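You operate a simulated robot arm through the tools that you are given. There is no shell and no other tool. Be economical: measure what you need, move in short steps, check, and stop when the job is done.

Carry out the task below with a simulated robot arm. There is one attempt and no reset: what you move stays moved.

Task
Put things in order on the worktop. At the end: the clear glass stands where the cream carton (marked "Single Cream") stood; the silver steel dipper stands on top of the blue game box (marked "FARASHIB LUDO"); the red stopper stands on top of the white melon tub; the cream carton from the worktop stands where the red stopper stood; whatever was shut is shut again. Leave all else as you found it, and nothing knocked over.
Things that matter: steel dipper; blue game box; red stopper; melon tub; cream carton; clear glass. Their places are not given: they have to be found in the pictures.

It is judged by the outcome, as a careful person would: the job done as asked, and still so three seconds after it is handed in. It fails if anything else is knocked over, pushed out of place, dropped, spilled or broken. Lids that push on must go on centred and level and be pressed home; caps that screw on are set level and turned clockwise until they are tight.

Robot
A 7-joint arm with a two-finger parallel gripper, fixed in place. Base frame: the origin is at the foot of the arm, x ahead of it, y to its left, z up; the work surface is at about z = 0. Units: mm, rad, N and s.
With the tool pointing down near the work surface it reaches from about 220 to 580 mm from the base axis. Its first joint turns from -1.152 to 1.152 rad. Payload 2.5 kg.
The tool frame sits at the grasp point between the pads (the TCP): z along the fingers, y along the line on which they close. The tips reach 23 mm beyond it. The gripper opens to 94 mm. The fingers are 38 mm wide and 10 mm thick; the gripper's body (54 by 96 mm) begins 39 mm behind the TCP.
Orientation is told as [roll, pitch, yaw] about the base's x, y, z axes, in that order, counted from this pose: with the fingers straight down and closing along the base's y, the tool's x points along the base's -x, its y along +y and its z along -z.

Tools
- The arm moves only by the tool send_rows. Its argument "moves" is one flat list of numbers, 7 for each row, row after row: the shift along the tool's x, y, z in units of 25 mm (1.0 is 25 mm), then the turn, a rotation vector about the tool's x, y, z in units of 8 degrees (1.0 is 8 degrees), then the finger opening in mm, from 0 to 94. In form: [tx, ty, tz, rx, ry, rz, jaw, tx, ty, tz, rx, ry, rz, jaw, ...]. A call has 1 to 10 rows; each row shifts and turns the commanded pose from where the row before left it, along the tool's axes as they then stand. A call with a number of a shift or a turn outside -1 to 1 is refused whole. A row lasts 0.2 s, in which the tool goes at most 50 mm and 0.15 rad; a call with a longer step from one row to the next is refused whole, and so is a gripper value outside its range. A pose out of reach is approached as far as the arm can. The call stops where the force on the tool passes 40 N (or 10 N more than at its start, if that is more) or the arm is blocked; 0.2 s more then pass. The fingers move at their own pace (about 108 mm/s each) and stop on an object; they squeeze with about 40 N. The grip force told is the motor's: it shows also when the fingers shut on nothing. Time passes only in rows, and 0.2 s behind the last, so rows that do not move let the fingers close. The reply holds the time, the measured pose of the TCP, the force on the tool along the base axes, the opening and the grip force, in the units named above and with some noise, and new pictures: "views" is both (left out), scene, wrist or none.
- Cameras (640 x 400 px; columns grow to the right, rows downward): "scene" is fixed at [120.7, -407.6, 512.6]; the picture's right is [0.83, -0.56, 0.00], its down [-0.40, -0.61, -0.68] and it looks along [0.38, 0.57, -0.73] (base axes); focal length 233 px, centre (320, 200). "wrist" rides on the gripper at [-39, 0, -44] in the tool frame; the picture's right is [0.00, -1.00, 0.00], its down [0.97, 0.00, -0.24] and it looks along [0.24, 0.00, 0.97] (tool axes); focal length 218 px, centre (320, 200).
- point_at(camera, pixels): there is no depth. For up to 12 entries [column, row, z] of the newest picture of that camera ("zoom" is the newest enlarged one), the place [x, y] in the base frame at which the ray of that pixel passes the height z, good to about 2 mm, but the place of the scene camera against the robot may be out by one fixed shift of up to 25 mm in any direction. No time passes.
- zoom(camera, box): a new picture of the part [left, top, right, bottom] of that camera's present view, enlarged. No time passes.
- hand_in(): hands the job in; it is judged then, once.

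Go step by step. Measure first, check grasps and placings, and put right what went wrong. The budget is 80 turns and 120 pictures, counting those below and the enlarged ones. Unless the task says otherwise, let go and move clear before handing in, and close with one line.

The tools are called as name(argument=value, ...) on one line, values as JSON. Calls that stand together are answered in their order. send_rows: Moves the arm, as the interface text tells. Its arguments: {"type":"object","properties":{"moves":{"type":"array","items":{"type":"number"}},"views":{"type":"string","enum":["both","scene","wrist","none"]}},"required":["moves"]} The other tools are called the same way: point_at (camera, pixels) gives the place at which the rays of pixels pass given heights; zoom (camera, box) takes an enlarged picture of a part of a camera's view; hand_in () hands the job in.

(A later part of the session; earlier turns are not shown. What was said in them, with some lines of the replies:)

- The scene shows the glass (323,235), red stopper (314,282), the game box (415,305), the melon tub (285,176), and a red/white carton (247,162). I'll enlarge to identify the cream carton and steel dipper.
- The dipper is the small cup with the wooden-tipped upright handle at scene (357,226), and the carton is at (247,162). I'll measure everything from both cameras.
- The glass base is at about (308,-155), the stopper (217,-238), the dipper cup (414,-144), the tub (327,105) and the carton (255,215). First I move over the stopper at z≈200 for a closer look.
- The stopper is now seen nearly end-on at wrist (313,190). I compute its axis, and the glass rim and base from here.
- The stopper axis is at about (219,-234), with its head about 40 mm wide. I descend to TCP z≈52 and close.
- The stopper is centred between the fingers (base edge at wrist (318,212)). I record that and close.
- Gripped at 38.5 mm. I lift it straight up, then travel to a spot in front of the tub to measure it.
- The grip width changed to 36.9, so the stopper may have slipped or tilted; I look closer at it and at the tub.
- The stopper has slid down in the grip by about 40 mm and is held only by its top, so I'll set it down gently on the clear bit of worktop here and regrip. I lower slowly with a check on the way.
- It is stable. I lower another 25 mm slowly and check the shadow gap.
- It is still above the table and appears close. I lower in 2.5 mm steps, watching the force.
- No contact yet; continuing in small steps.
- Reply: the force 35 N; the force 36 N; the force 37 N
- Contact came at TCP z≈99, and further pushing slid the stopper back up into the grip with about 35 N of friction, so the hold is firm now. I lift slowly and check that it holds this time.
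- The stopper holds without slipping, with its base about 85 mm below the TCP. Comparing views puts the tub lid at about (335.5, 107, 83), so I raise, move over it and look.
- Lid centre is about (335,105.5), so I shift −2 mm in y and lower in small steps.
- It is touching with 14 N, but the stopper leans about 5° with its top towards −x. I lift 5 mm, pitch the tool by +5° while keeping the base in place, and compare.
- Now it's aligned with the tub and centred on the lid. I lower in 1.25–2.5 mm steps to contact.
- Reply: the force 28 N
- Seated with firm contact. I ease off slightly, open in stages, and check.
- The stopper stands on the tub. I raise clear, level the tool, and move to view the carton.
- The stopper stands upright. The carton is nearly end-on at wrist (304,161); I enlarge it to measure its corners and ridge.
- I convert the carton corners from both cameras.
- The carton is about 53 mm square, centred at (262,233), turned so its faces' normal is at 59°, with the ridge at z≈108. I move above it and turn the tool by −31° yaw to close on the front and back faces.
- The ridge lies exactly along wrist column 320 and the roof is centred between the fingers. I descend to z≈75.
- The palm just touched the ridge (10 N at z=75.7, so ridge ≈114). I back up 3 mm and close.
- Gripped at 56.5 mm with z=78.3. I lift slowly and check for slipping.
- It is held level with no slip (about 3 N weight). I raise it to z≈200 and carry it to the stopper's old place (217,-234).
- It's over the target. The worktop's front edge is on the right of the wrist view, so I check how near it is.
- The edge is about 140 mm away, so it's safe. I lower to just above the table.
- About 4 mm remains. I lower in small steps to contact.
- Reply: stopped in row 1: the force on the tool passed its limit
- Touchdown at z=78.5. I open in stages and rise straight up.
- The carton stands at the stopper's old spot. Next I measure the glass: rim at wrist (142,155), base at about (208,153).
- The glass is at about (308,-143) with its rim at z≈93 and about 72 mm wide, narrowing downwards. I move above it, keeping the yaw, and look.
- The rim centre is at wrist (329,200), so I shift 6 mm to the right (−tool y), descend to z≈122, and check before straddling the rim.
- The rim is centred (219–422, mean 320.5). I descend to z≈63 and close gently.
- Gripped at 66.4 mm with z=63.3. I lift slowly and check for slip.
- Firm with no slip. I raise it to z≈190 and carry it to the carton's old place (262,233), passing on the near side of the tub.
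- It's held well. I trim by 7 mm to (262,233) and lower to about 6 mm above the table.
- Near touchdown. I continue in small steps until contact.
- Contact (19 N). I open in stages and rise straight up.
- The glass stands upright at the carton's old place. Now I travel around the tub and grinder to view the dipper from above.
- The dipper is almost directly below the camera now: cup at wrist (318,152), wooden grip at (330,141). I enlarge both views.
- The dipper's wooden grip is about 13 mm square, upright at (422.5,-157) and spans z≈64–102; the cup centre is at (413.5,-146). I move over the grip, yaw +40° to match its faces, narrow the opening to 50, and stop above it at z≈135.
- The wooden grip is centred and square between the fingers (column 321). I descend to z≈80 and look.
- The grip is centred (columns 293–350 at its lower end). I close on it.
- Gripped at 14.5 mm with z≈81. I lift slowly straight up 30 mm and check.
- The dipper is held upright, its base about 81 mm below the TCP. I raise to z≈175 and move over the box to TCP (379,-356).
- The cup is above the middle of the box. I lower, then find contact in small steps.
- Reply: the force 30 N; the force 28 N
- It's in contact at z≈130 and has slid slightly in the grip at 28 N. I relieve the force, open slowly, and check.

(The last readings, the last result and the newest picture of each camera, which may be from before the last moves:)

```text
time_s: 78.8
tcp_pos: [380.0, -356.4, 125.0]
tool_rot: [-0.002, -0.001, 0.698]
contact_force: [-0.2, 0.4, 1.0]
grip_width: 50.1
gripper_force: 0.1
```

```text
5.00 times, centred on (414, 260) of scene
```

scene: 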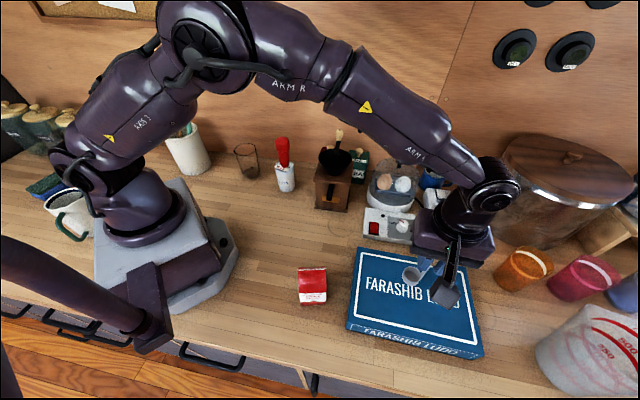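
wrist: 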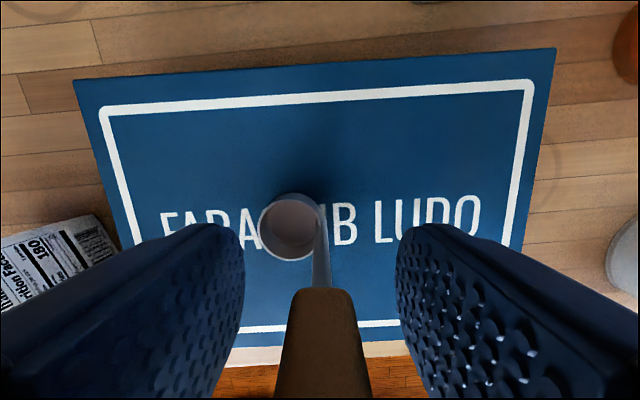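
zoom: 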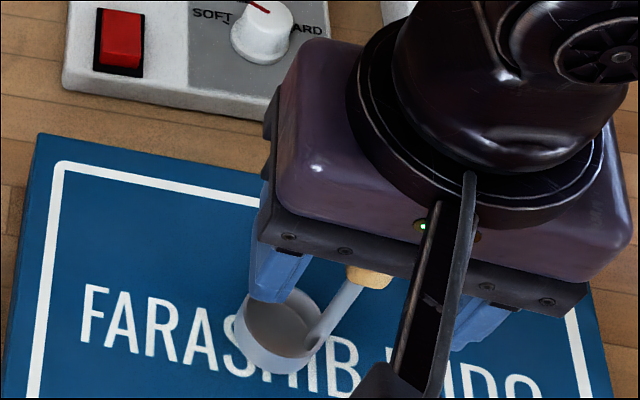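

It stands freely between the open fingers. I rise straight up, then draw back to see everything.

send_rows(moves=[0, 0, -0.3, 0, 0, 0, 60, 0, 0, -0.6, 0, 0, 0, 60, 0, 0, -1, 0, 0, 0, 60, 0, 0, -1, 0, 0, 0, 60, 0, 0, -1, 0, 0, 0, 60, 0.8, 0.64, 0, 0, 0, 0, 60, 0.8, 0.64, 0, 0, 0, 0, 60, 0.8, 0.64, 0, 0, 0, 0, 60, 0.8, 0.64, 0, 0, 0, 0, 60, 0.8, 0.64, 0, 0, 0, 0, 60])

zoom(camera="scene", box=[340, 220, 490, 320])

```text
time_s: 81.0
tcp_pos: [250.6, -359.5, 222.5]
tool_rot: [-0.003, 0.0, 0.698]
contact_force: [-0.1, -0.5, -0.2]
grip_width: 60.2
gripper_force: 0.1
```

scene: 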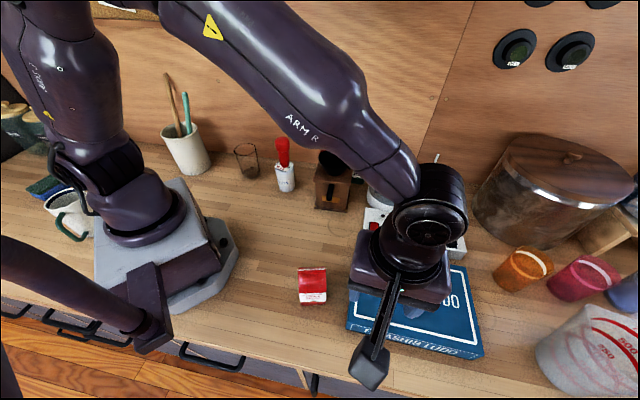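
wrist: 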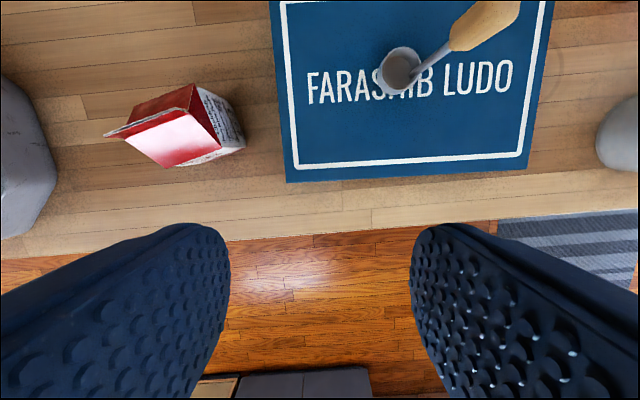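

```text
4.00 times, centred on (415, 270) of scene
```

zoom: 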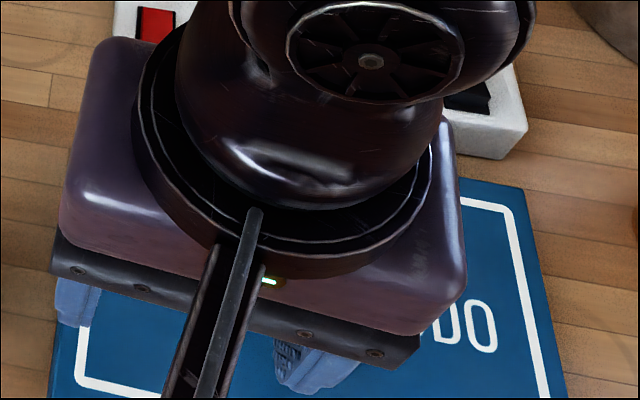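

The dipper stands upright on the box and the carton stands. I swing the arm back to the middle for one clear final look.

send_rows(moves=[-0.4, 0.4, -0.5, 0, 0, 0, 60, -0.73, 0.81, -0.5, 0, 0, 0, 60, -0.73, 0.81, 0, 0, 0, 0, 60, -0.73, 0.81, 0, 0, 0, 0, 60, -0.73, 0.81, 0, 0, 0, 0, 60, -0.73, 0.81, 0, 0, 0, 0, 60, -0.73, 0.81, 0, 0, 0, 0, 60, -0.73, 0.81, 0, 0, 0, 0, 60, -0.73, 0.81, 0, 0, 0, 0, 60, -0.73, 0.81, 0, 0, 0, 0, 60])

zoom(camera="scene", box=[340, 220, 490, 320])

```text
time_s: 83.2
tcp_pos: [260.6, -101.1, 246.2]
tool_rot: [0.0, -0.002, 0.696]
contact_force: [-0.4, -0.8, -0.1]
grip_width: 60.0
gripper_force: 0.1
```

scene: 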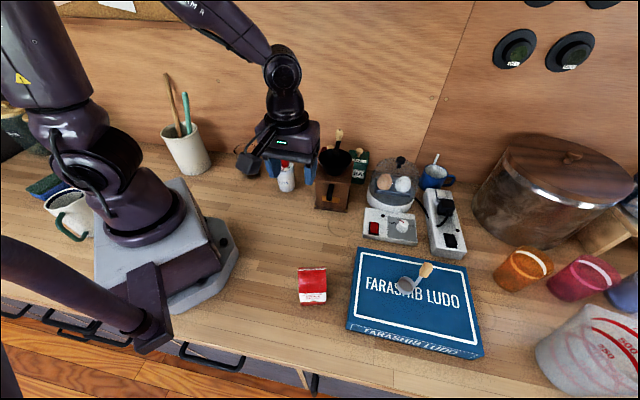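
wrist: 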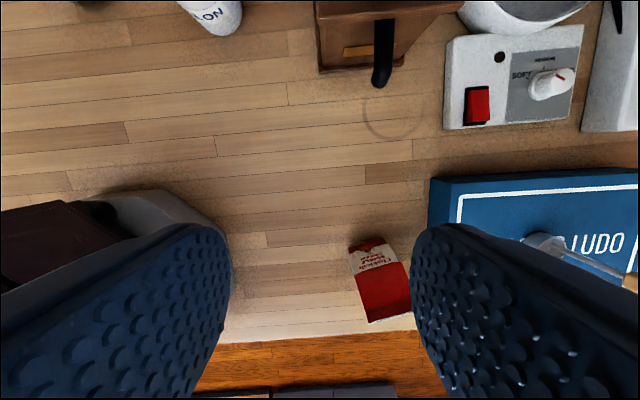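

```text
4.00 times, centred on (415, 270) of scene
```

zoom: 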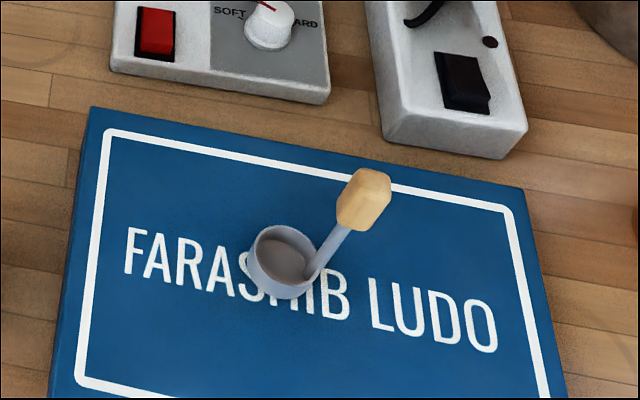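

In the last picture the dipper stands vertical on the box at (410,285) and the carton stands at (312,285). The glass and the stopper on the tub were upright in the frame before, and nothing else has moved, so I hand in.

hand_in()

```text
The job is handed in.
```

The job is handed in: the glass stands at the carton's old place, the carton at the stopper's, the stopper on the melon tub and the dipper on the LUDO box. Nothing was knocked over, and nothing had to be opened.
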